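You operate a simulated robot arm through the tools that you are given. There is no shell and no other tool. Be economical: measure what you need, move in short steps, check, and stop when the job is done.

The job below is to be done with a simulated two-armed robot. You get a single attempt, and the scene is never put back.

Task
Swap the grey fender on the stern rail for the blue one.
Fine: the grey one hangs in the gap on the rack rail, next to the white one's spot; the rail lever ends shut. Where these are worked on the way, their far stop is far enough and under half their travel is too little: rail lever.

Only the result counts: the job must be done as asked and must still hold three seconds after the hand-in. Knocking over, shifting, dropping, spilling or breaking anything else fails it.

Robot
Two 7-joint arms with two-finger parallel grippers on one trunk, on a base that drives. Base frame: it is fixed to the floor where the robot stands at the start and does not move with it; the origin is under the middle of the robot, x ahead of it, y to its left, z up. Readings come in m, degrees, newtons and seconds.
The left shoulder is at the start at [0.07, 0.163, 1.145], the right one opposite. With the tool pointing down near the work surface each hand reaches from about 0.1 to 0.68 m from the robot's upright axis, wherever it stands, measured 20 degrees to its own side. Places, roughly: blue fender, white fender [-2, -2, 0.5]; gap on the rack rail [-1.7, -2, 1]; rack rail [-1.9, -2, 1]; rail lever [0.5, 0.1, 1]; stern rail [0.5, 0.1, 1]. Payload 3.43 kg a hand.
Tool frame (each hand has its own): the origin (TCP) lies between the finger pads and is the grasp point; the fingertips stand 0.034 m ahead of it; z points along the fingers, y is the line along which they close. The gripper opens to 0.128 m. The fingers are 0.024 m wide and 0.012 m thick; the gripper's body (0.048 by 0.13 m) begins 0.096 m behind the TCP.
Orientation is that of the tool frame in the base frame, as a unit quaternion [w, x, y, z]. With the fingers straight down and closing along the base's y, the tool's x points along the base's -x, its y along +y and its z along -z.

Tools
- The arms move only by the tool servo_tool. It takes "left_series", "right_series" or both (then of equal length, played together; a hand with none holds still); each is text: rows parted by semicolons, each of 7 numbers parted by spaces: the opening, from 0 (shut) to 1 (fully open), then the shift along the base's x, y, z in m, then the turn, a rotation vector about the base's x, y, z in degrees. In form: claw tx ty tz ax ay az; .... A call has 1 to 12 rows; each row is the pose to reach, as a shift and turn from the pose commanded when the call began. A row lasts 0.2 s, in which the tool goes at most 0.05 m and 8.6 degrees; a call with a longer step from one row to the next is refused whole, and so is a gripper value outside its range. Where a pose cannot be reached the arm comes as near as it can. A force on the tool above 80 N (or 10 N above the force at the start of the call, whichever is more), or a blocked arm, ends the call early, and 0.2 s more pass. Each finger travels about 0.153 m/s and halts on what it meets, pressing with about 43 N; the grip force reading is that of the motor and also rises with nothing between the fingers. The clock runs only during rows and for 0.2 s after the last one: add rows that repeat a pose to give the fingers time. It gives the time, the measured TCP pose, the force on the tool (base axes), the opening and the grip force at its end, in the units of the frame above (readings bear some noise), with the torque about the TCP (base axes, N m) and any sound that the robot's microphone picked up.
- Cameras (640 x 400 px; columns grow to the right, rows downward): "scene" is now at [0.1371, 0.0268, 1.3763]; the picture's right is [0.30, -0.95, 0.00], its down [-0.52, -0.16, -0.84] and it looks along [0.80, 0.25, -0.55] (base axes); focal length 240 px, centre (320, 200). "left" rides on the left gripper at [0.076, 0.011, -0.16] in its tool frame; the picture's right is [-0.15, 0.99, 0.00], its down [-0.88, -0.13, -0.46] and it looks along [-0.45, -0.07, 0.89] (tool axes); focal length 234 px, centre (320, 200). "right" rides on the right gripper at [0.076, -0.011, -0.16] in its tool frame; the picture's right is [0.15, 0.99, 0.00], its down [-0.88, 0.13, -0.46] and it looks along [-0.45, 0.07, 0.89] (tool axes); focal length 234 px, centre (320, 200). There is no depth. A picture from a camera that has moved, and an enlarged one, comes with that camera's place and axes in the base frame and with its lens.
- get_image(camera): a new picture of that camera. No time passes.
- lift_body(by): slides the trunk up (or, below 0, down) by that many m; the arms and the scene camera ride with it, the base frame stays. It gives what a move gives, with no picture.
- steer(legs): drives the robot by 1 to 6 legs, each [ahead, left, turn to the left] in m, m and degrees, along the robot's own axes; the way and the turn of a leg run together, so that a leg with both is an arc; at most 1.5 m and 180 degrees a leg. The arms and the cameras ride along, it lands a little off, and it stops where it bumps. It gives what a move gives.
- head_to(pan, tilt): turns the head with the scene camera to pan (to the left, within 86 degrees either way) and tilt (down, from -29 to 69), counted from straight ahead of the robot. It gives what a move gives.
- close_up(camera, box): a new picture of the part [left, top, right, bottom] of that camera's present view, enlarged. No time passes.
- job_done(): hands the job in; it is judged then, once.

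Work in short steps. Places have to be worked out from the pictures, the camera data and where the tool is seen: move nearer, look again, correct. Check each grasp and each placing, and mend what went wrong. You have 120 turns and 100 pictures in all, those below and enlarged ones among them. Open the grippers and draw the arms clear of the work before you hand the job in, unless the task says otherwise; then end with one line.

The tools are called after "Emit:" as name(argument=value, ...) on one line, values as JSON. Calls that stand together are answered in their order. servo_tool: Moves the arms, as the interface text tells. Its arguments: {"type":"object","properties":{"left_series":{"type":"string"},"right_series":{"type":"string"}},"required":[]} The other tools are called the same way: lift_body (by) slides the trunk up or down; steer (legs) drives the base; head_to (pan, tilt) turns the head that bears the scene camera; get_image (camera) takes a picture; close_up (camera, box) takes an enlarged picture of a part of a camera's view; job_done () hands the job in.

At the start:

```text
clock: 0.0
left_position: [0.5305, 0.5215, 1.1421]
left_tool_rot: [0.0, 0.0, 1.0, 0.0]
left_contact_force: [-0.2, 0.4, 0.7]
left_torque: [0.0, 0.01, 0.01]
left_grip_width: 0.1282
left_grip_force: 0.0
right_position: [0.5905, -0.0639, 1.2549]
right_tool_rot: [-0.001, -0.001, 1.0, 0.001]
right_contact_force: [-0.5, 0.3, -0.4]
right_torque: [-0.01, 0.0, 0.0]
right_grip_width: 0.1279
right_grip_force: 0.1
trunk travel left (down, up): [-0.625, 0.315]
robot x, y, heading: [0.0009, 0.0007, -0.1]
head pan, tilt: [17.3, 33.0]
```

scene: 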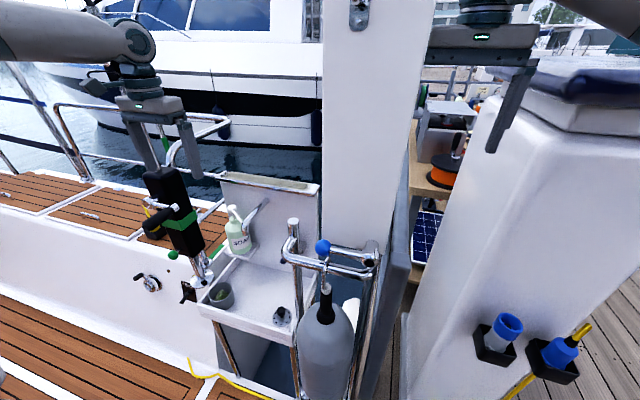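
right: 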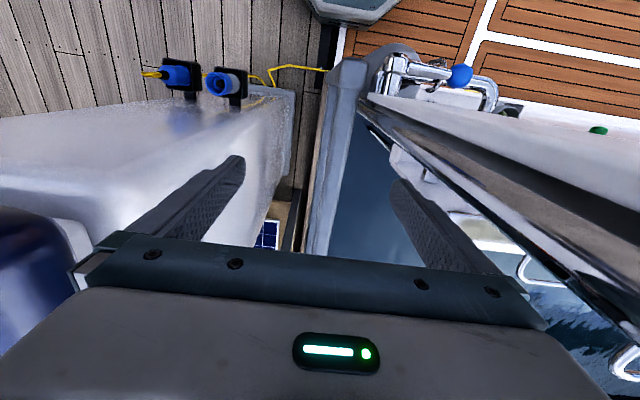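
left: 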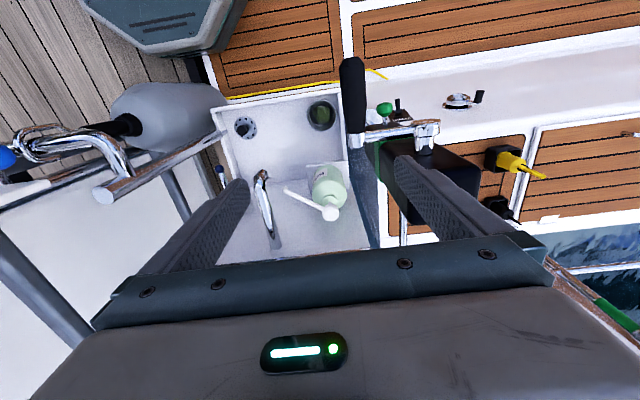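

The grey fender hangs on a chrome rail with a blue-knobbed lever. I enlarge that zone to understand how it is hung.

Emit:
close_up(camera="scene", box=[260, 200, 420, 300])

Emit:
close_up(camera="left", box=[0, 60, 240, 210])

Emit:
close_up(camera="right", box=[340, 30, 540, 155])

```text
4.00 times, centred on (340, 250) of scene
camera zoom: at [0.1371, 0.0268, 1.3763], right [0.3, -0.95, 0.0], down [-0.52, -0.16, -0.84], along [0.8, 0.25, -0.55], focal length 958 px, centre (240, 0)
```

zoom: 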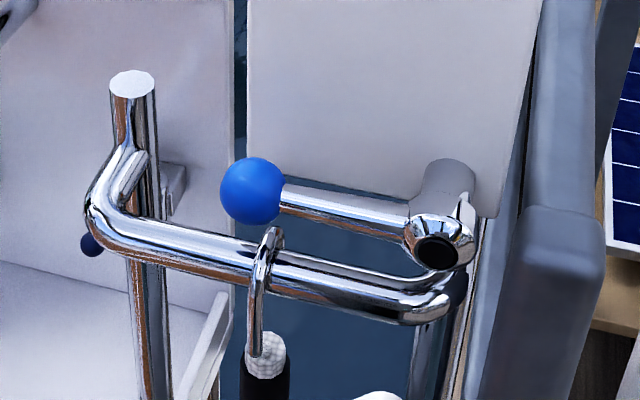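

```text
2.67 times, centred on (120, 135) of left
camera zoom: at [0.456, 0.5311, 1.3026], right [0.15, 0.99, 0.0], down [0.88, -0.13, 0.46], along [0.45, -0.07, -0.89], focal length 624 px, centre (853, 373)
```

zoom: 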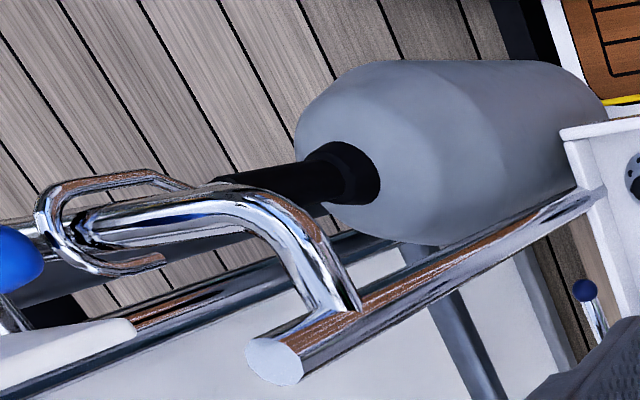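

```text
3.20 times, centred on (440, 92) of right
camera zoom: at [0.5137, -0.0738, 1.4146], right [-0.15, 0.99, 0.0], down [0.88, 0.13, 0.46], along [0.45, 0.07, -0.89], focal length 749 px, centre (-64, 544)
```

zoom: 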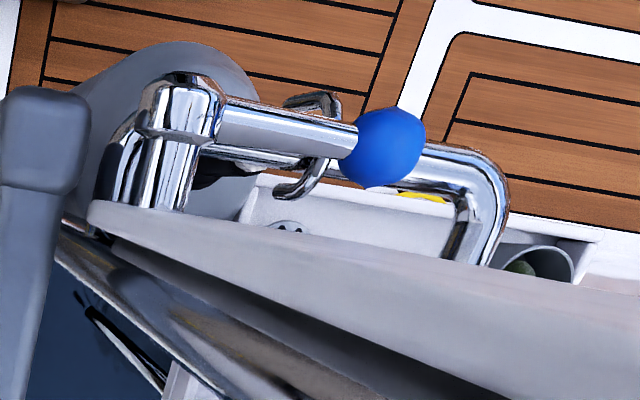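

The rail lever pivots about an x-directed axis near (0.477, 0.032, 1.023) with its ball at about (0.478, 0.127, 1.03), right above the hook; a white board rises close behind. I look straight ahead to see how the right hand sits relative to that board before moving anything.

Emit:
head_to(pan=-10, tilt=8)

Emit:
get_image(camera="scene")

```text
clock: 0.9
left_position: [0.5322, 0.521, 1.1416]
left_tool_rot: [0.0, -0.001, 1.0, 0.0]
left_contact_force: [0.2, -0.2, -0.4]
left_torque: [0.02, -0.03, 0.03]
left_grip_width: 0.1281
left_grip_force: 0.1
right_position: [0.5914, -0.064, 1.2533]
right_tool_rot: [-0.001, -0.001, 1.0, 0.0]
right_contact_force: [0.2, 0.0, -0.2]
right_torque: [0.01, 0.02, 0.02]
right_grip_width: 0.1279
right_grip_force: 0.0
trunk travel left (down, up): [-0.625, 0.315]
robot x, y, heading: [0.0006, -0.0025, 0.2]
head pan, tilt: [-10.0, 8.0]
```

```text
93 pictures are left
camera scene: at [0.1434, -0.0157, 1.4166], right [-0.17, -0.98, 0.0], down [-0.14, 0.02, -0.99], along [0.98, -0.17, -0.14], focal length 240 px, centre (320, 200)
```

scene: 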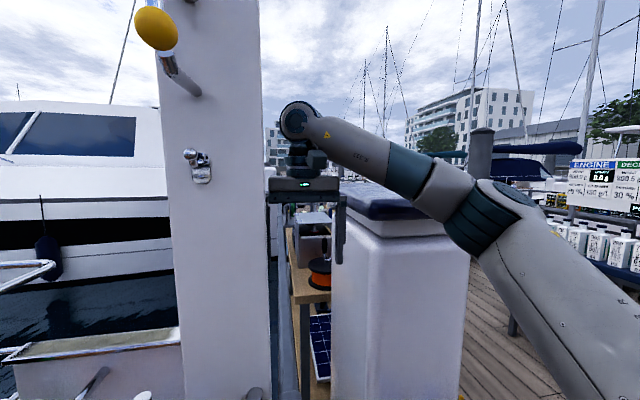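

The right hand sits close beside the board with a console to its right. I raise it slightly, step a bit right, close it, then draw it back out.

Emit:
servo_tool(right_series="0.8 0 0 0.04 0 0 0;0.4 0 -0.03 0.05 0 0 0;0 -0.04 -0.035 0.05 0 0 0;0 -0.08 -0.05 0.05 0 0 0;0 -0.12 -0.07 0.05 0 0 0;0 -0.16 -0.1 0.05 0 0 0;0 -0.19 -0.13 0.05 0 0 0;0 -0.21 -0.16 0.05 0 0 0;0 -0.21 -0.2 0.03 0 0 0")

Emit:
head_to(pan=16, tilt=40)

Emit:
get_image(camera="scene")

```text
clock: 2.9
left_position: [0.5322, 0.5192, 1.1439]
left_tool_rot: [0.0, 0.0, 1.0, 0.001]
left_contact_force: [-0.1, -0.3, -0.9]
left_torque: [0.05, -0.03, 0.0]
left_grip_width: 0.1278
left_grip_force: 0.1
right_position: [0.3812, -0.2673, 1.2871]
right_tool_rot: [0.0, 0.0, 1.0, 0.002]
right_contact_force: [0.3, -1.5, 0.5]
right_torque: [0.05, 0.03, 0.0]
right_grip_width: 0.0
right_grip_force: 32.6
trunk travel left (down, up): [-0.625, 0.315]
robot x, y, heading: [0.0007, -0.0031, 0.1]
head pan, tilt: [-10.0, 8.0]
```

```text
clock: 3.9
left_position: [0.5313, 0.5216, 1.1417]
left_tool_rot: [-0.001, 0.0, 1.0, 0.0]
left_contact_force: [0.1, 0.0, 0.3]
left_torque: [0.01, -0.02, 0.01]
left_grip_width: 0.1278
left_grip_force: 0.0
right_position: [0.3808, -0.2649, 1.2864]
right_tool_rot: [0.0, 0.001, 1.0, 0.001]
right_contact_force: [-0.2, 0.0, -0.3]
right_torque: [0.0, 0.0, -0.02]
right_grip_width: 0.0001
right_grip_force: 32.8
trunk travel left (down, up): [-0.625, 0.315]
robot x, y, heading: [0.0015, -0.0017, -0.2]
head pan, tilt: [16.0, 40.0]
```

```text
92 pictures are left
camera scene: at [0.1338, 0.0234, 1.3658], right [0.28, -0.96, 0.0], down [-0.62, -0.18, -0.77], along [0.74, 0.21, -0.64], focal length 240 px, centre (320, 200)
```

scene: 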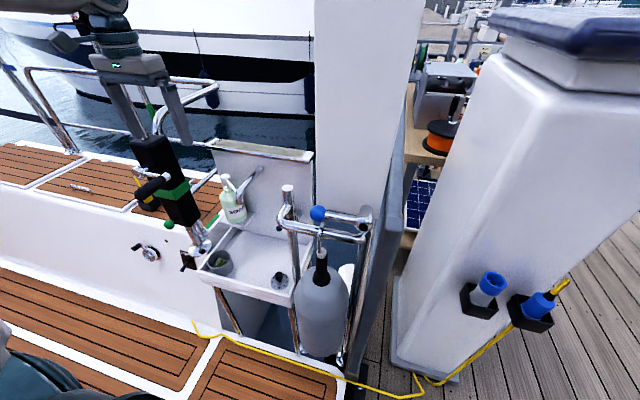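

Right hand is clear. Now I bring the left hand up and round to a stand-off before the lever ball: fingers pointing forward-down at 45°, closing in the x–z plane, so the board behind leaves room.

Emit:
servo_tool(left_series="0.8 0 0 0.04 2.93 -2.93 -7.07;0.7 -0.02 -0.02 0.08 5.87 -5.87 -14.15;0.6 -0.04 -0.05 0.10 8.8 -8.8 -21.22;0.5 -0.06 -0.085 0.10 11.73 -11.73 -28.3;0.5 -0.08 -0.12 0.10 14.67 -14.67 -35.37;0.5 -0.10 -0.155 0.10 17.6 -17.6 -42.45;0.5 -0.12 -0.19 0.09 20.53 -20.53 -49.5;0.5 -0.135 -0.225 0.08 23.47 -23.47 -56.6;0.5 -0.15 -0.26 0.065 26.4 -26.4 -63.7;0.5 -0.151 -0.29 0.05 29.33 -29.33 -70.75;0.5 -0.151 -0.32 0.035 32.27 -32.27 -77.8;0.5 -0.151 -0.351 0.02 35.2 -35.2 -84.9")

Emit:
get_image(camera="left")

Emit:
get_image(camera="scene")

```text
clock: 6.5
left_position: [0.4236, 0.1526, 1.2129]
left_tool_rot: [0.27, 0.654, 0.653, 0.27]
left_contact_force: [-0.5, -0.2, -0.4]
left_torque: [0.01, 0.04, 0.01]
left_grip_width: 0.0641
left_grip_force: 0.0
left hand out of reach, approached as far as the arm can: row 10, 11, 12
right_position: [0.3856, -0.2653, 1.2859]
right_tool_rot: [-0.002, 0.0, 1.0, 0.0]
right_contact_force: [0.4, 0.8, -0.9]
right_torque: [0.0, 0.06, 0.0]
right_grip_width: 0.0001
right_grip_force: 33.3
trunk travel left (down, up): [-0.625, 0.315]
robot x, y, heading: [-0.0023, -0.0013, -0.0]
head pan, tilt: [16.0, 40.0]
```

```text
91 pictures are left
camera left: at [0.3191, 0.2264, 1.3348], right [0.7, -0.15, 0.7], down [-0.41, -0.88, 0.23], along [0.58, -0.45, -0.68], focal length 234 px, centre (320, 200)
```

left: 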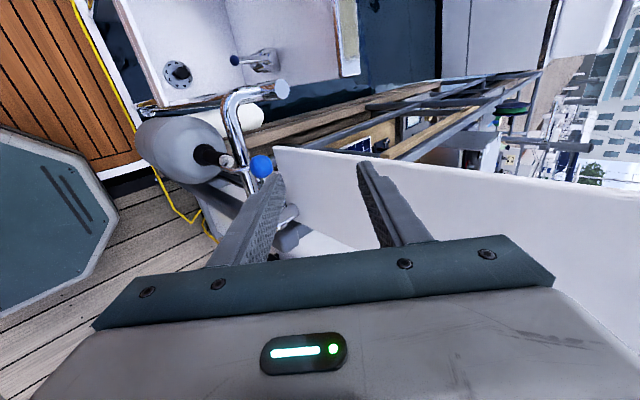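

```text
90 pictures are left
camera scene: at [0.1371, 0.0233, 1.3654], right [0.28, -0.96, 0.0], down [-0.62, -0.18, -0.76], along [0.73, 0.21, -0.64], focal length 240 px, centre (320, 200)
```

scene: 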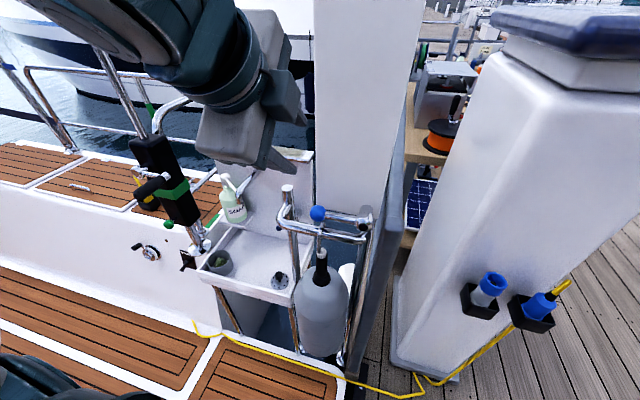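

The ball position is confirmed at (0.479, 0.127, 1.03), but the arm is too folded here. I back the base off 0.17 m for room.

Emit:
steer(legs=[[-0.17, 0, 0]])

```text
clock: 8.0
left_position: [0.2519, 0.1525, 1.213]
left_tool_rot: [0.27, 0.654, 0.653, 0.27]
left_contact_force: [0.6, 0.0, 0.0]
left_torque: [-0.01, 0.02, -0.02]
left_grip_width: 0.0643
left_grip_force: 0.1
right_position: [0.2123, -0.266, 1.2858]
right_tool_rot: [0.0, 0.0, 1.0, 0.001]
right_contact_force: [-0.2, 0.0, -0.5]
right_torque: [-0.02, -0.02, -0.01]
right_grip_width: 0.0001
right_grip_force: 32.9
trunk travel left (down, up): [-0.625, 0.315]
robot x, y, heading: [-0.1685, 0.0015, -0.1]
head pan, tilt: [16.0, 40.0]
```

Now move to a stand-off about 0.1 m back from the ball along the tool axis; I first see where the commanded pose lies after the drive.

Emit:
servo_tool(left_series="0.36 0.04 0 -0.02 0 0 0;0.36 0.08 -0.01 -0.04 0 0 0;0.36 0.11 -0.018 -0.07 0 0 0")

```text
clock: 8.8
left_position: [0.3631, 0.1342, 1.143]
left_tool_rot: [0.269, 0.653, 0.654, 0.269]
left_contact_force: [-0.5, -0.3, 0.1]
left_torque: [0.03, 0.04, -0.01]
left_grip_width: 0.0461
left_grip_force: 0.1
right_position: [0.2139, -0.2629, 1.2856]
right_tool_rot: [-0.001, 0.001, 1.0, 0.0]
right_contact_force: [-0.6, 0.3, -0.4]
right_torque: [0.0, 0.03, -0.01]
right_grip_width: 0.0
right_grip_force: 33.1
trunk travel left (down, up): [-0.625, 0.315]
robot x, y, heading: [-0.1726, -0.0009, 0.0]
head pan, tilt: [16.0, 40.0]
```

The shift is taken from the measured pose, and it is reached. I continue to about 0.06 m short of the ball and look.

Emit:
servo_tool(left_series="0.36 0.03 0.001 -0.02 0 0 0;0.36 0.053 0.001 -0.043 0 0 0")

Emit:
get_image(camera="left")

Emit:
close_up(camera="scene", box=[240, 120, 400, 220])

```text
clock: 9.3
left_position: [0.4161, 0.1358, 1.0989]
left_tool_rot: [0.269, 0.653, 0.654, 0.269]
left_contact_force: [1.5, -0.2, 0.5]
left_torque: [0.01, 0.0, 0.0]
left_grip_width: 0.0461
left_grip_force: 0.0
right_position: [0.2137, -0.264, 1.2854]
right_tool_rot: [-0.001, 0.001, 1.0, 0.0]
right_contact_force: [0.0, -0.1, 0.4]
right_torque: [-0.01, -0.02, 0.0]
right_grip_width: 0.0
right_grip_force: 32.3
trunk travel left (down, up): [-0.625, 0.315]
robot x, y, heading: [-0.1694, 0.0023, 0.3]
head pan, tilt: [16.0, 40.0]
```

```text
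89 pictures are left
camera left: at [0.3116, 0.2106, 1.2206], right [0.7, -0.15, 0.7], down [-0.41, -0.88, 0.23], along [0.58, -0.45, -0.68], focal length 234 px, centre (320, 200)
```

left: 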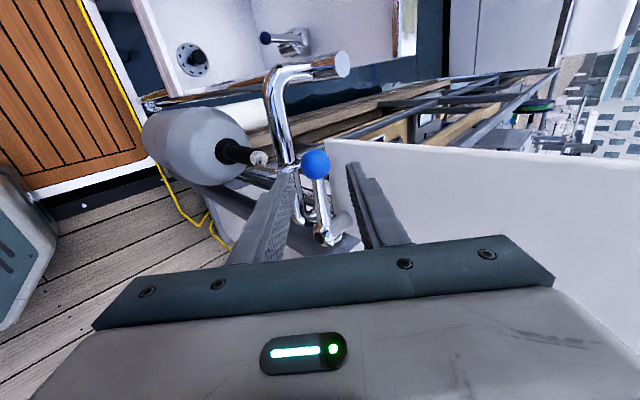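

```text
4.00 times, centred on (320, 170) of scene
camera zoom: at [-0.0336, 0.0239, 1.3656], right [0.27, -0.96, 0.0], down [-0.62, -0.18, -0.77], along [0.74, 0.21, -0.64], focal length 958 px, centre (320, 320)
```

zoom: 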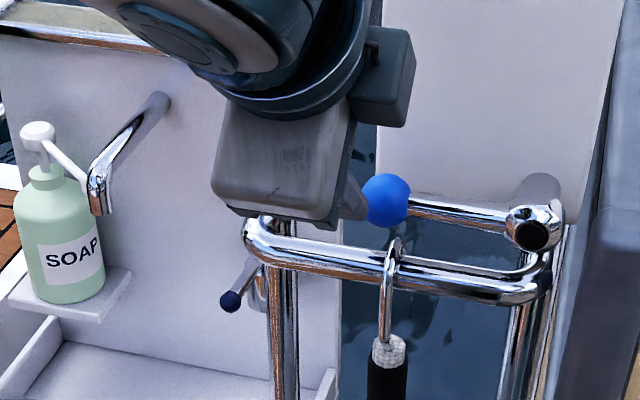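

The ball lies between the finger lines. I advance ~0.065 m along the tool and close.

Emit:
servo_tool(left_series="0.36 0.024 0 -0.024 0 0 0;0.36 0.046 -0.001 -0.046 0 0 0;0.2 0.046 -0.001 -0.046 0 0 0;0 0.046 -0.001 -0.046 0 0 0")

Emit:
get_image(camera="left")

```text
clock: 10.3
left_position: [0.4593, 0.1359, 1.0552]
left_tool_rot: [0.269, 0.655, 0.653, 0.269]
left_contact_force: [-14.2, 1.1, -9.0]
left_torque: [0.79, 0.56, 0.27]
left_grip_width: 0.0332
left_grip_force: 45.0
right_position: [0.2102, -0.2658, 1.2859]
right_tool_rot: [0.0, 0.001, 1.0, 0.0]
right_contact_force: [-0.1, -0.7, 0.2]
right_torque: [0.03, 0.0, 0.03]
right_grip_width: 0.0
right_grip_force: 32.3
trunk travel left (down, up): [-0.625, 0.315]
robot x, y, heading: [-0.1708, -0.0019, -0.1]
head pan, tilt: [16.0, 40.0]
```

```text
87 pictures are left
camera left: at [0.3545, 0.2107, 1.1767], right [0.7, -0.15, 0.7], down [-0.41, -0.88, 0.23], along [0.58, -0.45, -0.68], focal length 234 px, centre (320, 200)
```

left: 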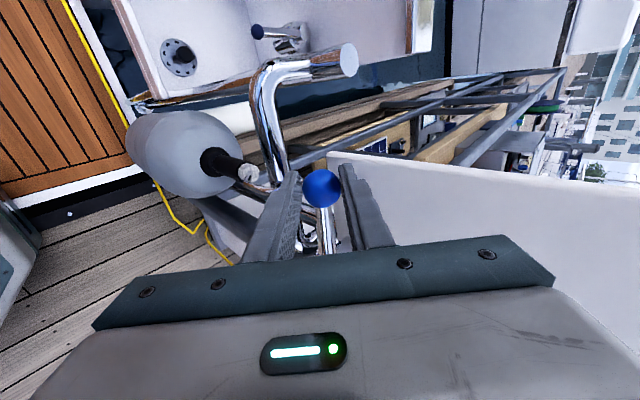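

The ball is gripped (width 0.033). I swing it along its arc about the pivot to ~45° and check.

Emit:
servo_tool(left_series="0 0 -0.001 0.009 0 0 0;0 0 -0.003 0.018 0 0 0;0 0 -0.0075 0.03 0 0 0;0 0 -0.0125 0.041 0 0 0;0 0 -0.0276 0.0606 0 0 0")

Emit:
get_image(camera="left")

```text
clock: 11.6
left_position: [0.4605, 0.1144, 1.1062]
left_tool_rot: [0.269, 0.653, 0.654, 0.27]
left_contact_force: [-11.3, 3.4, -13.4]
left_torque: [1.27, 0.54, 0.64]
left_grip_width: 0.033
left_grip_force: 45.4
left hand out of reach, approached as far as the arm can: row 5
right_position: [0.2125, -0.2637, 1.2873]
right_tool_rot: [0.0, 0.001, 1.0, 0.0]
right_contact_force: [-0.9, -0.6, -0.7]
right_torque: [-0.01, -0.03, 0.01]
right_grip_width: 0.0001
right_grip_force: 33.0
trunk travel left (down, up): [-0.625, 0.315]
robot x, y, heading: [-0.1727, -0.0008, -0.4]
head pan, tilt: [16.0, 40.0]
```

```text
86 pictures are left
camera left: at [0.3552, 0.1899, 1.2277], right [0.7, -0.15, 0.7], down [-0.41, -0.88, 0.23], along [0.58, -0.45, -0.68], focal length 234 px, centre (320, 200)
```

left: 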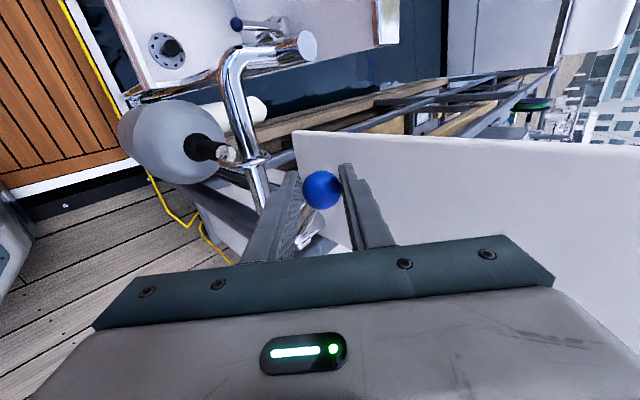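

The lever turns well (~38° now), but the left arm runs out of reach at this orientation. I continue the arc while yawing the tool to point a bit to the right, which is more natural for the left arm.

Emit:
servo_tool(left_series="0 0 -0.007 0.009 0 0 -5;0 0 -0.0145 0.0155 0 0 -11;0 0.001 -0.022 0.024 0 0 -17;0 0.001 -0.032 0.03 0 0 -22;0 0.001 -0.043 0.034 0 0 -25")

Emit:
get_image(camera="scene")

```text
clock: 12.8
left_position: [0.4618, 0.0732, 1.1408]
left_tool_rot: [0.322, 0.779, 0.498, 0.205]
left_contact_force: [3.1, 9.4, -9.7]
left_torque: [1.15, -0.24, 1.11]
left_grip_width: 0.033
left_grip_force: 45.0
right_position: [0.2137, -0.2635, 1.2857]
right_tool_rot: [0.0, 0.002, 1.0, 0.0]
right_contact_force: [-0.6, -0.4, 1.1]
right_torque: [0.0, -0.01, 0.0]
right_grip_width: 0.0
right_grip_force: 33.1
trunk travel left (down, up): [-0.625, 0.315]
robot x, y, heading: [-0.1702, -0.0007, -0.1]
head pan, tilt: [16.0, 40.0]
```

```text
85 pictures are left
camera scene: at [-0.0339, 0.0254, 1.3656], right [0.28, -0.96, 0.0], down [-0.62, -0.18, -0.77], along [0.74, 0.21, -0.64], focal length 240 px, centre (320, 200)
```

scene: 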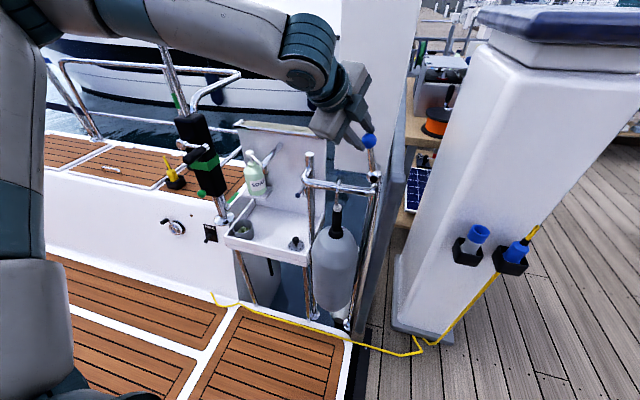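

The lever is now near 75–80°. I push on gently toward its far stop.

Emit:
servo_tool(left_series="0 0 -0.01 0.002 0 0 -2;0 0 -0.02 0.003 0 0 -4;0 0 -0.03 0.002 0 0 -5;0 0 -0.038 0 0 0 -6")

Emit:
close_up(camera="scene", box=[280, 100, 440, 200])

```text
clock: 13.8
left_position: [0.4658, 0.021, 1.1404]
left_tool_rot: [0.333, 0.806, 0.452, 0.187]
left_contact_force: [0.7, -1.0, 0.3]
left_torque: [0.08, 0.01, 0.04]
left_grip_width: 0.0
left_grip_force: 32.9
right_position: [0.2144, -0.2758, 1.2839]
right_tool_rot: [-0.002, 0.004, 1.0, 0.004]
right_contact_force: [-0.3, -0.7, -0.6]
right_torque: [0.14, 0.03, 0.0]
right_grip_width: 0.0
right_grip_force: 33.0
trunk travel left (down, up): [-0.625, 0.315]
robot x, y, heading: [-0.1699, -0.0028, -0.3]
head pan, tilt: [16.0, 40.0]
```

```text
4.00 times, centred on (360, 150) of scene
camera zoom: at [-0.0306, 0.0147, 1.3656], right [0.27, -0.96, -0.01], down [-0.62, -0.17, -0.76], along [0.74, 0.21, -0.64], focal length 958 px, centre (160, 400)
```

zoom: 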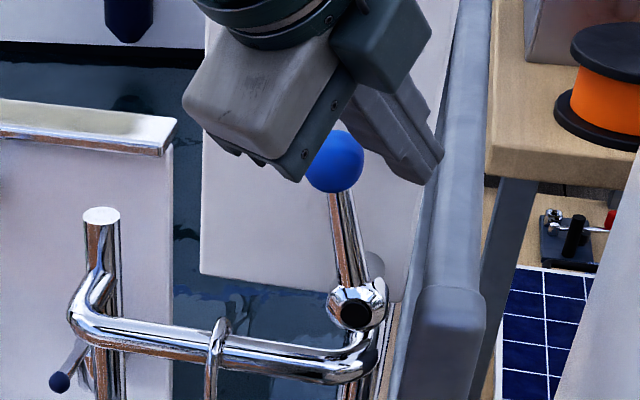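

The fingers slipped off at the end but the lever stays up at its far side. I retract the hand back and up, then start turning it to a horizontal forward-pointing pose for the fender neck.

Emit:
servo_tool(left_series="0 -0.04 0 0.03 0 0 0;0 -0.08 0.01 0.04 0 0 0;0.1 -0.11 0.03 0.04 -6.8 -0.83 4.2;0.2 -0.135 0.05 0.03 -13.6 -1.66 8.4;0.3 -0.155 0.07 0.02 -20.3 -2.5 12.6;0.4 -0.17 0.09 0.01 -27.1 -3.3 16.8;0.4 -0.18 0.11 0 -33.9 -4.1 21;0.4 -0.19 0.12 -0.01 -40.7 -5 25.2;0.4 -0.2 0.13 -0.03 -47.5 -5.8 29.4")

Emit:
get_image(camera="scene")

```text
clock: 15.8
left_position: [0.3987, 0.2134, 1.1668]
left_tool_rot: [0.59, 0.454, 0.659, 0.104]
left_contact_force: [-1.1, 0.3, 0.2]
left_torque: [0.02, 0.0, -0.06]
left_grip_width: 0.0514
left_grip_force: 0.0
left hand out of reach, approached as far as the arm can: row 5, 6, 7, 8, 9
right_position: [0.2128, -0.2623, 1.287]
right_tool_rot: [0.0, 0.0, 1.0, -0.001]
right_contact_force: [-0.4, 0.8, -0.5]
right_torque: [-0.04, -0.01, -0.01]
right_grip_width: 0.0
right_grip_force: 32.9
trunk travel left (down, up): [-0.625, 0.315]
robot x, y, heading: [-0.1673, -0.0011, -0.0]
head pan, tilt: [16.0, 40.0]
```

```text
83 pictures are left
camera scene: at [-0.0354, 0.0268, 1.3658], right [0.27, -0.96, 0.0], down [-0.62, -0.18, -0.77], along [0.74, 0.21, -0.64], focal length 240 px, centre (320, 200)
```

scene: 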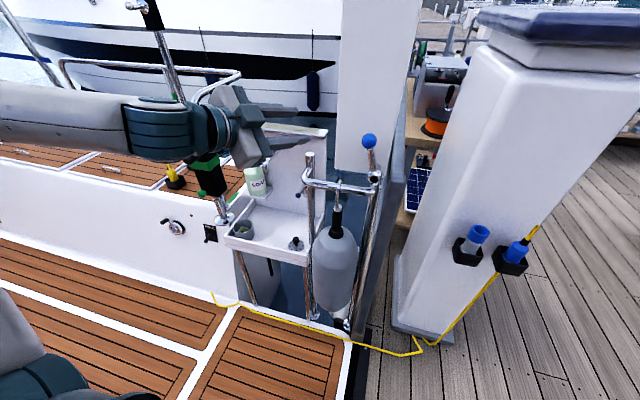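

The lever stands open. For a horizontal grasp the arm needs more distance, so I back off another 0.18 m.

Emit:
steer(legs=[[-0.18, 0, 0]])

Emit:
servo_tool(left_series="0.4 0.01 -0.01 -0.03 -6.8 -0.83 4.2;0.4 0.02 -0.02 -0.07 -13.6 -1.66 8.4;0.4 0.03 -0.03 -0.11 -20.3 -2.5 12.6;0.4 0.04 -0.04 -0.15 -27.1 -3.3 16.8;0.4 0.05 -0.05 -0.19 -33.9 -4.1 21;0.4 0.06 -0.07 -0.23 -40.7 -5 25.2;0.4 0.07 -0.09 -0.27 -47.5 -5.8 29.4")

Emit:
get_image(camera="scene")

Emit:
get_image(camera="left")

```text
clock: 17.2
left_position: [0.2233, 0.2097, 1.1654]
left_tool_rot: [0.588, 0.456, 0.659, 0.106]
left_contact_force: [0.2, 0.3, 0.9]
left_torque: [0.0, -0.01, 0.01]
left_grip_width: 0.0512
left_grip_force: 0.1
right_position: [0.0364, -0.2646, 1.2873]
right_tool_rot: [0.0, -0.001, 1.0, 0.0]
right_contact_force: [0.5, 0.3, 0.3]
right_torque: [0.0, 0.0, -0.01]
right_grip_width: 0.0002
right_grip_force: 33.0
trunk travel left (down, up): [-0.625, 0.315]
robot x, y, heading: [-0.3447, 0.0023, 0.0]
head pan, tilt: [16.0, 40.0]
```

```text
clock: 18.8
left_position: [0.2967, 0.2253, 1.0171]
left_tool_rot: [0.705, 0.013, 0.709, 0.0]
left_contact_force: [0.5, 0.7, -0.8]
left_torque: [-0.01, -0.02, 0.01]
left_grip_width: 0.0511
left_grip_force: 0.0
left hand out of reach, approached as far as the arm can: row 1, 2, 3, 5, 6, 7
right_position: [0.0364, -0.266, 1.2861]
right_tool_rot: [0.0, 0.001, 1.0, 0.001]
right_contact_force: [-0.3, 0.2, 0.0]
right_torque: [0.01, -0.02, 0.0]
right_grip_width: 0.0001
right_grip_force: 33.7
trunk travel left (down, up): [-0.625, 0.315]
robot x, y, heading: [-0.346, -0.0012, 0.1]
head pan, tilt: [16.0, 40.0]
```

```text
82 pictures are left
camera scene: at [-0.2118, 0.0231, 1.3657], right [0.28, -0.96, 0.0], down [-0.62, -0.18, -0.77], along [0.74, 0.21, -0.64], focal length 240 px, centre (320, 200)
```

scene: 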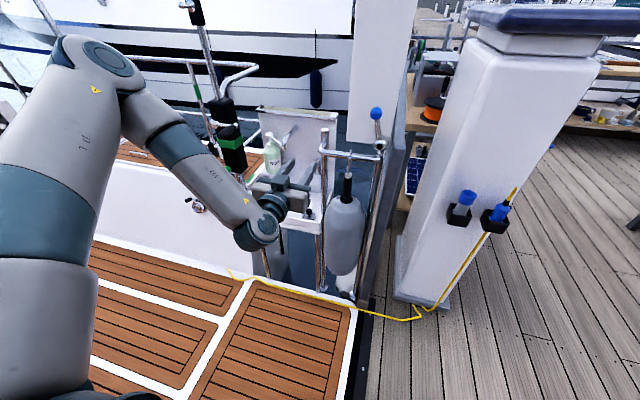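

```text
81 pictures are left
camera left: at [0.1364, 0.2398, 0.9431], right [0.02, 0.99, 0.16], down [-0.45, -0.14, 0.88], along [0.89, -0.09, 0.44], focal length 234 px, centre (320, 200)
```

left: 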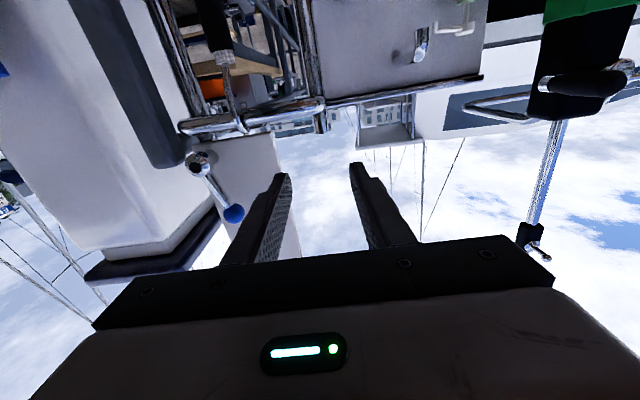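

The hand is horizontal but the arm is cramped at this height; lowering the trunk brings the shoulder level with the neck of the fender.

Emit:
lift_body(by=-0.14)

Emit:
servo_tool(left_series="0.4 0.0 -0.03 0 -1 0 0;0.4 0.0 -0.06 0.002 -2 0 0;0.4 0.0 -0.09 0.005 -2 0 0;0.4 0.0 -0.11 0.008 -2 0 0")

Emit:
get_image(camera="left")

Emit:
get_image(camera="scene")

```text
clock: 20.5
left_position: [0.2956, 0.2252, 0.8764]
left_tool_rot: [0.705, 0.014, 0.709, -0.001]
left_contact_force: [0.9, 0.3, 0.5]
left_torque: [-0.04, -0.02, -0.02]
left_grip_width: 0.0512
left_grip_force: 0.0
right_position: [0.0352, -0.264, 1.1464]
right_tool_rot: [0.0, 0.0, 1.0, 0.0]
right_contact_force: [0.3, 0.0, 0.8]
right_torque: [-0.04, 0.03, -0.04]
right_grip_width: 0.0
right_grip_force: 33.1
trunk travel left (down, up): [-0.485, 0.455]
robot x, y, heading: [-0.3468, 0.0011, -0.2]
head pan, tilt: [16.0, 40.0]
```

```text
clock: 21.5
left_position: [0.3011, 0.1808, 0.9266]
left_tool_rot: [0.705, 0.002, 0.709, -0.012]
left_contact_force: [0.5, 0.4, -0.2]
left_torque: [0.0, 0.01, -0.03]
left_grip_width: 0.0512
left_grip_force: 0.0
left hand out of reach, approached as far as the arm can: row 1, 2, 3, 4
right_position: [0.0352, -0.2636, 1.1459]
right_tool_rot: [0.0, -0.001, 1.0, 0.0]
right_contact_force: [0.1, -0.2, 0.7]
right_torque: [-0.01, -0.02, -0.03]
right_grip_width: 0.0
right_grip_force: 33.2
trunk travel left (down, up): [-0.485, 0.455]
robot x, y, heading: [-0.3439, -0.0033, 0.1]
head pan, tilt: [16.0, 40.0]
```

```text
80 pictures are left
camera left: at [0.1406, 0.1931, 0.8522], right [0.02, 0.99, 0.13], down [-0.45, -0.11, 0.89], along [0.89, -0.08, 0.45], focal length 234 px, centre (320, 200)
```

left: 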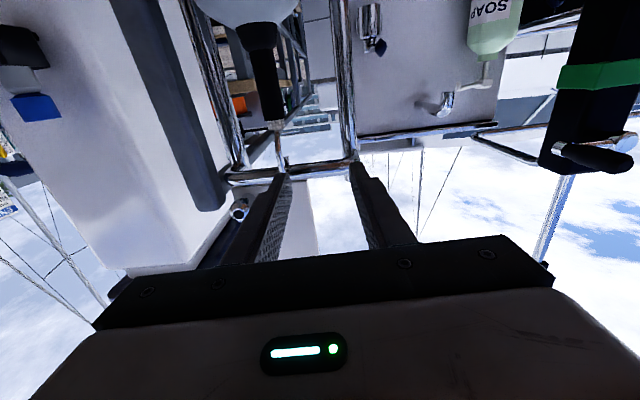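

```text
79 pictures are left
camera scene: at [-0.2121, 0.0237, 1.2257], right [0.28, -0.96, 0.0], down [-0.62, -0.18, -0.77], along [0.74, 0.21, -0.64], focal length 240 px, centre (320, 200)
```

scene: 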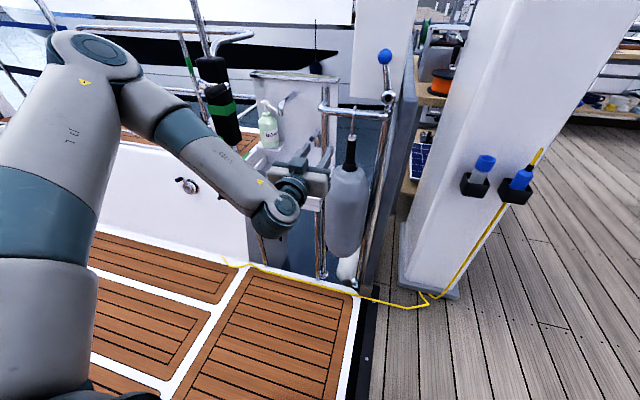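

The left arm prefers targets out to its own side; I sidestep the base 0.15 m to the right so the fender lies more in front-left.

Emit:
steer(legs=[[0, -0.15, 0]])

Emit:
servo_tool(left_series="0.4 0.0 0.03 -0.015 0 0 0.5;0.4 0.0 0.06 -0.03 0 0 1;0.4 0.0 0.08 -0.04 0 0 1")

Emit:
get_image(camera="left")

```text
clock: 22.9
left_position: [0.3005, 0.0285, 0.926]
left_tool_rot: [0.705, 0.003, 0.709, -0.014]
left_contact_force: [-0.1, -0.4, 0.0]
left_torque: [0.02, 0.01, 0.01]
left_grip_width: 0.0516
left_grip_force: 0.0
right_position: [0.0362, -0.4175, 1.1463]
right_tool_rot: [0.0, 0.0, 1.0, 0.001]
right_contact_force: [-0.6, -0.2, 0.6]
right_torque: [0.02, 0.0, 0.01]
right_grip_width: 0.0
right_grip_force: 33.1
trunk travel left (down, up): [-0.485, 0.455]
robot x, y, heading: [-0.3451, -0.1513, -0.2]
head pan, tilt: [16.0, 40.0]
```

```text
clock: 23.7
left_position: [0.3008, 0.1097, 0.8878]
left_tool_rot: [0.705, -0.006, 0.709, -0.007]
left_contact_force: [0.0, -0.1, 0.0]
left_torque: [0.01, 0.0, 0.0]
left_grip_width: 0.0512
left_grip_force: 0.0
right_position: [0.0352, -0.4157, 1.1468]
right_tool_rot: [0.001, 0.0, 1.0, 0.0]
right_contact_force: [-0.1, -0.1, -0.2]
right_torque: [-0.01, 0.0, -0.01]
right_grip_width: 0.0
right_grip_force: 33.0
trunk travel left (down, up): [-0.485, 0.455]
robot x, y, heading: [-0.3481, -0.149, 0.2]
head pan, tilt: [16.0, 40.0]
```

```text
78 pictures are left
camera left: at [0.1408, 0.1197, 0.813], right [0.0, 0.99, 0.13], down [-0.45, -0.11, 0.89], along [0.89, -0.06, 0.45], focal length 234 px, centre (320, 200)
```

left: 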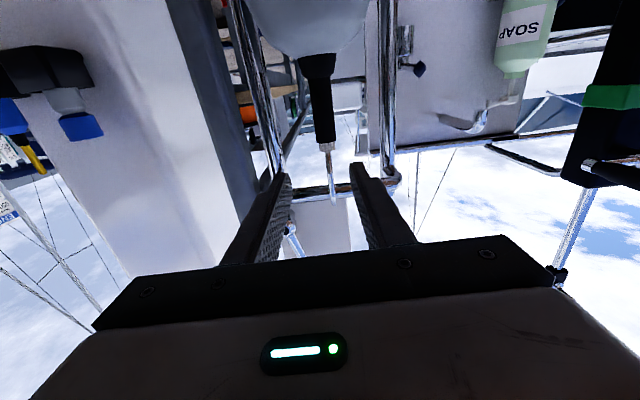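

The neck stands at y≈0.119, z≈0.79–0.89, x≈0.48. I lower to z≈0.845 and move forward to straddle it.

Emit:
servo_tool(left_series="0.5 0.0 0.005 -0.03 0 0 0;0.5 0.03 0.01 -0.043 0 0 0;0.5 0.075 0.01 -0.043 0 0 0;0.5 0.12 0.01 -0.043 0 0 0")

Emit:
get_image(camera="left")

Emit:
close_up(camera="scene", box=[240, 60, 440, 185])

```text
clock: 24.7
left_position: [0.4144, 0.1285, 0.8574]
left_tool_rot: [0.703, -0.005, 0.711, -0.008]
left_contact_force: [-0.5, 0.4, -0.2]
left_torque: [0.01, 0.0, 0.0]
left_grip_width: 0.0643
left_grip_force: 0.0
left hand out of reach, approached as far as the arm can: row 3, 4
right_position: [0.0367, -0.4176, 1.1467]
right_tool_rot: [0.001, 0.0, 1.0, 0.0]
right_contact_force: [-0.6, 0.5, -0.5]
right_torque: [-0.01, 0.0, -0.02]
right_grip_width: 0.0001
right_grip_force: 33.2
trunk travel left (down, up): [-0.485, 0.455]
robot x, y, heading: [-0.3481, -0.1482, -0.5]
head pan, tilt: [16.0, 40.0]
```

```text
77 pictures are left
camera left: at [0.2548, 0.1375, 0.7837], right [0.01, 0.99, 0.13], down [-0.45, -0.11, 0.89], along [0.89, -0.06, 0.44], focal length 234 px, centre (320, 200)
```

left: 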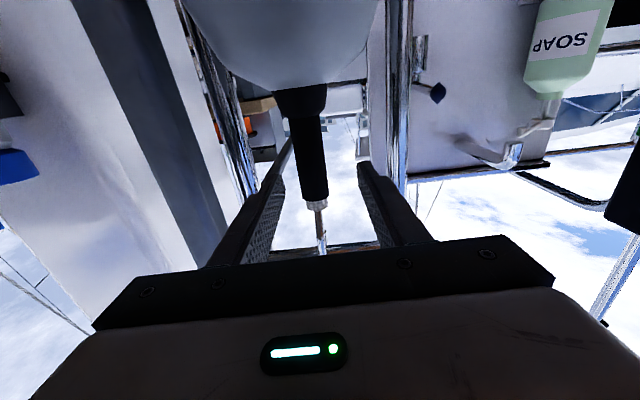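

```text
3.20 times, centred on (340, 122) of scene
camera zoom: at [-0.2116, -0.1281, 1.2257], right [0.28, -0.96, 0.0], down [-0.62, -0.18, -0.77], along [0.74, 0.21, -0.64], focal length 767 px, centre (256, 448)
```

zoom: 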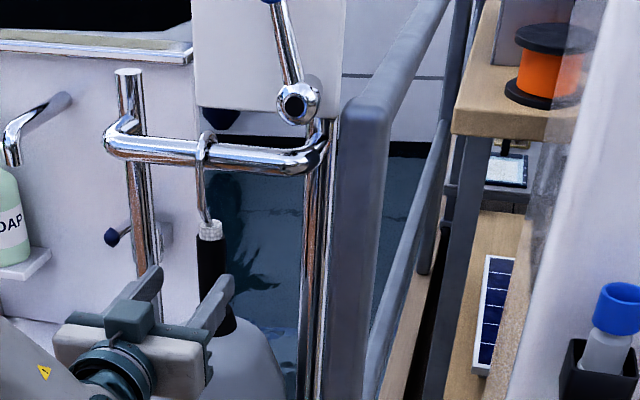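

Nearly there but the arm is fully stretched. I shift the hand slightly right to centre on the neck (y≈0.118), then drive forward 0.06 m.

Emit:
servo_tool(left_series="0.5 -0.01 -0.01 -0.01 0 0 0.5")

Emit:
steer(legs=[[0.07, 0, 0]])

Emit:
get_image(camera="left")

```text
clock: 25.1
left_position: [0.4015, 0.1247, 0.8581]
left_tool_rot: [0.704, -0.007, 0.71, -0.004]
left_contact_force: [-0.1, 0.1, -0.6]
left_torque: [0.01, -0.02, -0.02]
left_grip_width: 0.0641
left_grip_force: 0.1
left hand out of reach, approached as far as the arm can: row 1
right_position: [0.036, -0.4164, 1.1462]
right_tool_rot: [0.0, 0.0, 1.0, 0.001]
right_contact_force: [0.6, 0.6, 0.2]
right_torque: [-0.03, -0.01, 0.03]
right_grip_width: 0.0001
right_grip_force: 33.2
trunk travel left (down, up): [-0.485, 0.455]
robot x, y, heading: [-0.3441, -0.1523, 0.3]
head pan, tilt: [16.0, 40.0]
```

```text
clock: 26.1
left_position: [0.4716, 0.1246, 0.8553]
left_tool_rot: [0.704, -0.008, 0.71, -0.004]
left_contact_force: [1.0, 0.0, -0.8]
left_torque: [0.0, -0.01, -0.02]
left_grip_width: 0.064
left_grip_force: 0.2
right_position: [0.106, -0.4168, 1.1456]
right_tool_rot: [-0.001, 0.0, 1.0, 0.0]
right_contact_force: [-0.1, 0.7, -0.1]
right_torque: [0.02, 0.09, -0.03]
right_grip_width: 0.0
right_grip_force: 33.1
trunk travel left (down, up): [-0.485, 0.455]
robot x, y, heading: [-0.2793, -0.1523, 0.1]
head pan, tilt: [16.0, 40.0]
```

```text
75 pictures are left
camera left: at [0.3113, 0.1327, 0.7821], right [0.0, 0.99, 0.13], down [-0.45, -0.12, 0.89], along [0.9, -0.05, 0.44], focal length 234 px, centre (320, 200)
```

left: 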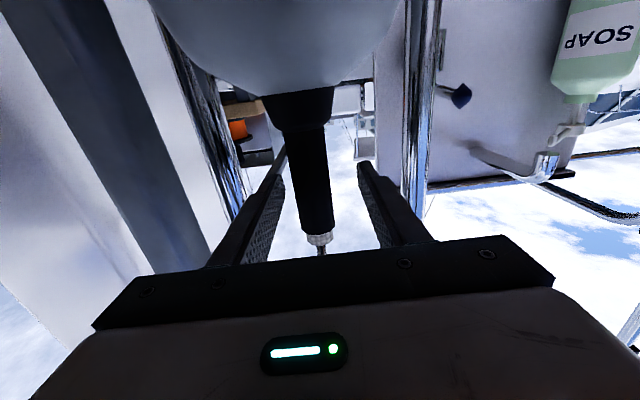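

The neck is between the pads, ~6 mm right of centre and slightly ahead of the TCP. I nudge and close.

Emit:
servo_tool(left_series="0.5 0.005 -0.006 0 0 0 0;0.3 0.005 -0.006 0 0 0 0;0.1 0.005 -0.006 0 0 0 0;0 0.005 -0.006 0 0 0 0;0 0.005 -0.006 0 0 0 0")

Emit:
get_image(camera="left")

```text
clock: 27.3
left_position: [0.4747, 0.1206, 0.8605]
left_tool_rot: [0.703, -0.007, 0.711, -0.004]
left_contact_force: [1.6, -6.3, 1.4]
left_torque: [0.75, 0.12, -0.05]
left_grip_width: 0.0296
left_grip_force: 43.0
left hand out of reach, approached as far as the arm can: row 1, 2, 3, 4, 5
right_position: [0.1047, -0.4176, 1.1454]
right_tool_rot: [0.0, 0.0, 1.0, 0.0]
right_contact_force: [-0.1, 0.1, -0.1]
right_torque: [-0.01, 0.0, 0.0]
right_grip_width: 0.0
right_grip_force: 33.4
trunk travel left (down, up): [-0.485, 0.455]
robot x, y, heading: [-0.278, -0.155, -0.1]
head pan, tilt: [16.0, 40.0]
```

```text
74 pictures are left
camera left: at [0.3142, 0.1282, 0.7867], right [0.0, 0.99, 0.13], down [-0.45, -0.12, 0.89], along [0.9, -0.06, 0.44], focal length 234 px, centre (320, 200)
```

left: 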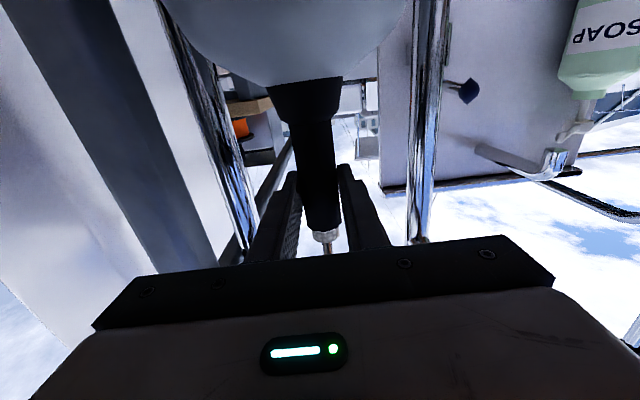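

Gripped (0.030 m wide). I lift with the trunk a little and check the load.

Emit:
lift_body(by=0.03)

Emit:
close_up(camera="scene", box=[240, 60, 440, 185])

```text
clock: 28.1
left_position: [0.4772, 0.1206, 0.8876]
left_tool_rot: [0.702, -0.008, 0.712, -0.005]
left_contact_force: [0.9, -0.2, -8.4]
left_torque: [0.0, 0.06, 0.02]
left_grip_width: 0.0295
left_grip_force: 42.9
right_position: [0.1071, -0.4171, 1.1757]
right_tool_rot: [-0.001, 0.0, 1.0, -0.001]
right_contact_force: [-0.4, -0.2, 0.1]
right_torque: [0.0, -0.02, 0.02]
right_grip_width: 0.0
right_grip_force: 32.8
trunk travel left (down, up): [-0.515, 0.425]
robot x, y, heading: [-0.2755, -0.1491, -0.3]
head pan, tilt: [16.0, 40.0]
```

```text
3.20 times, centred on (340, 122) of scene
camera zoom: at [-0.1413, -0.1276, 1.2555], right [0.28, -0.96, 0.0], down [-0.62, -0.18, -0.76], along [0.74, 0.21, -0.64], focal length 767 px, centre (256, 448)
```

zoom: 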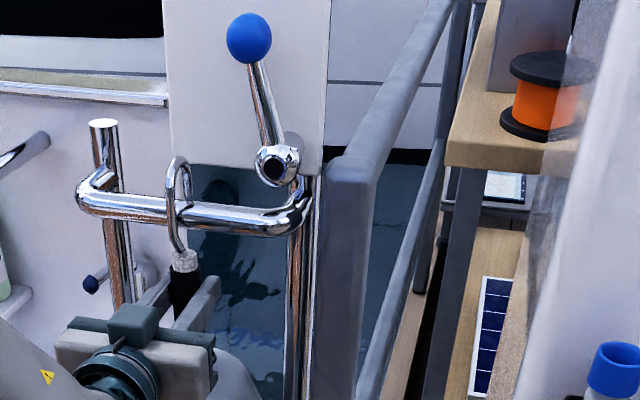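

It lifts freely (~8 N). I raise another 0.05 m to clear the hook tip and check before pulling back.

Emit:
lift_body(by=0.05)

Emit:
get_image(camera="left")

Emit:
close_up(camera="scene", box=[240, 60, 440, 185])

```text
clock: 29.0
left_position: [0.4753, 0.1239, 0.9284]
left_tool_rot: [0.696, -0.007, 0.718, -0.005]
left_contact_force: [-17.7, -1.2, -48.1]
left_torque: [0.24, 0.26, -0.02]
left_grip_width: 0.0294
left_grip_force: 43.1
right_position: [0.1084, -0.4137, 1.225]
right_tool_rot: [-0.002, 0.0, 1.0, -0.001]
right_contact_force: [-0.6, -0.1, 0.4]
right_torque: [-0.01, 0.0, 0.01]
right_grip_width: 0.0001
right_grip_force: 32.5
trunk travel left (down, up): [-0.565, 0.375]
robot x, y, heading: [-0.2752, -0.1525, -0.3]
head pan, tilt: [16.0, 40.0]
```

```text
72 pictures are left
camera left: at [0.3127, 0.1318, 0.8585], right [0.0, 0.99, 0.13], down [-0.43, -0.12, 0.9], along [0.9, -0.06, 0.42], focal length 234 px, centre (320, 200)
```

left: 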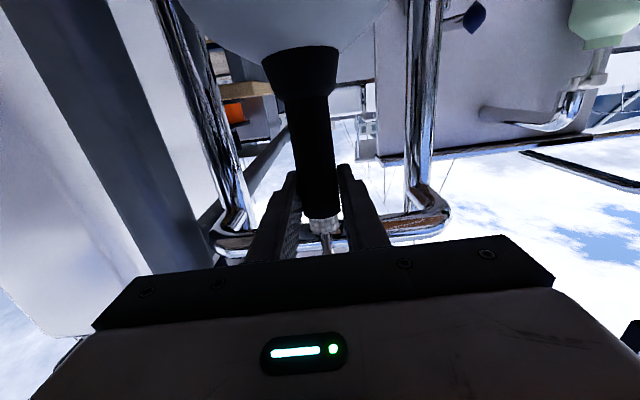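

```text
3.20 times, centred on (340, 122) of scene
camera zoom: at [-0.1394, -0.126, 1.305], right [0.28, -0.96, 0.0], down [-0.62, -0.18, -0.76], along [0.73, 0.21, -0.65], focal length 767 px, centre (256, 448)
```

zoom: 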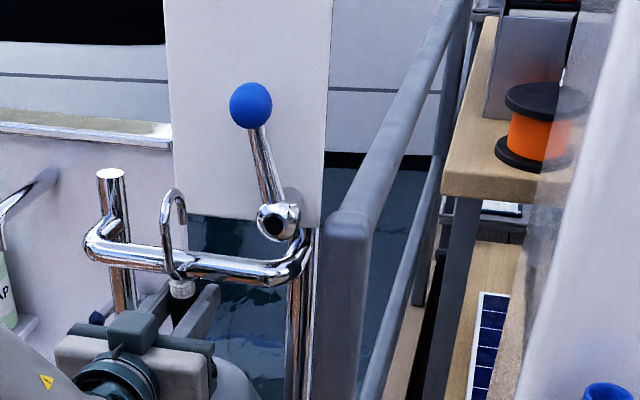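

The knob on top of the neck touched the rail's underside (48 N); the hook tip looks just above the rail. I relax by ~8 mm to unload before drawing back.

Emit:
lift_body(by=-0.009)

Emit:
close_up(camera="scene", box=[260, 90, 340, 140])

```text
clock: 29.6
left_position: [0.4753, 0.1229, 0.9285]
left_tool_rot: [0.703, -0.008, 0.712, -0.005]
left_contact_force: [-16.8, 3.5, -26.4]
left_torque: [0.72, -0.23, 0.1]
left_grip_width: 0.0295
left_grip_force: 42.5
right_position: [0.1062, -0.4151, 1.217]
right_tool_rot: [-0.001, 0.0, 1.0, 0.0]
right_contact_force: [-0.8, -0.2, 0.8]
right_torque: [0.0, 0.02, -0.01]
right_grip_width: 0.0
right_grip_force: 33.3
trunk travel left (down, up): [-0.556, 0.384]
robot x, y, heading: [-0.2754, -0.1526, -0.0]
head pan, tilt: [16.0, 40.0]
```

```text
8.00 times, centred on (300, 115) of scene
camera zoom: at [-0.1417, -0.1262, 1.2967], right [0.28, -0.96, 0.0], down [-0.62, -0.18, -0.77], along [0.74, 0.21, -0.64], focal length 1916 px, centre (480, 880)
```

zoom: 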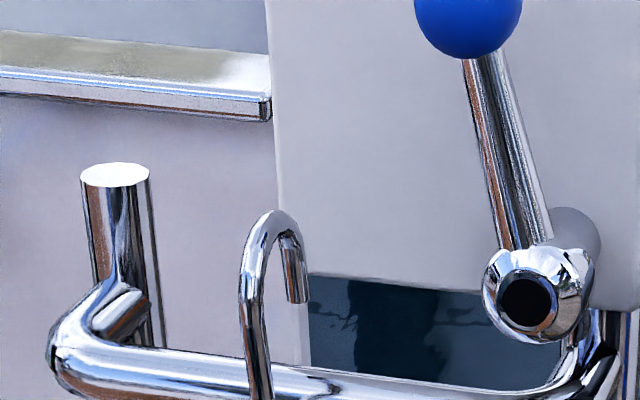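

The hook tip clears the rail top by about 1 cm. I draw the hand back along −x.

Emit:
servo_tool(left_series="0 -0.02 0 -0.002 0 0 0;0 -0.04 0 -0.002 0 0 0;0 -0.06 0 -0.002 0 0 0;0 -0.08 0 -0.002 0 0 0")

Emit:
close_up(camera="scene", box=[240, 60, 440, 185])

```text
clock: 30.6
left_position: [0.3957, 0.1211, 0.9278]
left_tool_rot: [0.703, -0.007, 0.711, -0.006]
left_contact_force: [-0.8, 0.1, -9.0]
left_torque: [0.02, 0.4, -0.01]
left_grip_width: 0.0296
left_grip_force: 43.3
right_position: [0.1056, -0.416, 1.2179]
right_tool_rot: [-0.001, 0.0, 1.0, 0.0]
right_contact_force: [0.4, -0.5, 0.1]
right_torque: [-0.01, 0.0, -0.03]
right_grip_width: 0.0
right_grip_force: 32.9
trunk travel left (down, up): [-0.556, 0.384]
robot x, y, heading: [-0.2781, -0.1502, 0.1]
head pan, tilt: [16.0, 40.0]
```

```text
3.20 times, centred on (340, 122) of scene
camera zoom: at [-0.1425, -0.1276, 1.2967], right [0.28, -0.96, 0.0], down [-0.62, -0.18, -0.77], along [0.74, 0.21, -0.64], focal length 767 px, centre (256, 448)
```

zoom: 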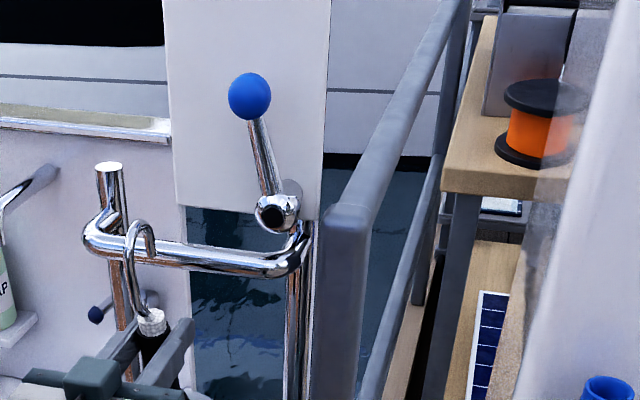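

The grey fender is free in the left hand. I look to the right for the rack and obstacles before driving.

Emit:
head_to(pan=-86, tilt=20)

Emit:
get_image(camera="scene")

```text
clock: 32.3
left_position: [0.3955, 0.1212, 0.926]
left_tool_rot: [0.703, -0.008, 0.711, -0.005]
left_contact_force: [0.4, -0.2, -8.4]
left_torque: [0.01, 0.38, -0.01]
left_grip_width: 0.0295
left_grip_force: 43.1
right_position: [0.1062, -0.4173, 1.218]
right_tool_rot: [0.0, 0.0, 1.0, 0.0]
right_contact_force: [0.4, 0.2, 0.2]
right_torque: [0.01, -0.02, -0.02]
right_grip_width: 0.0
right_grip_force: 32.9
trunk travel left (down, up): [-0.556, 0.384]
robot x, y, heading: [-0.2763, -0.1511, -0.0]
head pan, tilt: [-85.9, 20.0]
```

```text
68 pictures are left
camera scene: at [-0.2168, -0.2441, 1.3281], right [-1.0, -0.07, 0.0], down [-0.03, 0.34, -0.94], along [0.07, -0.94, -0.34], focal length 240 px, centre (320, 200)
```

scene: 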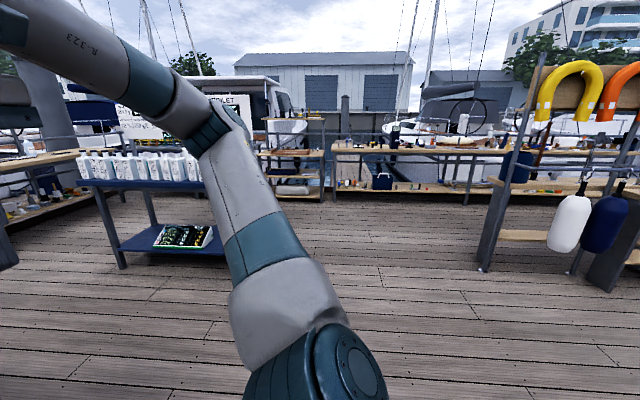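

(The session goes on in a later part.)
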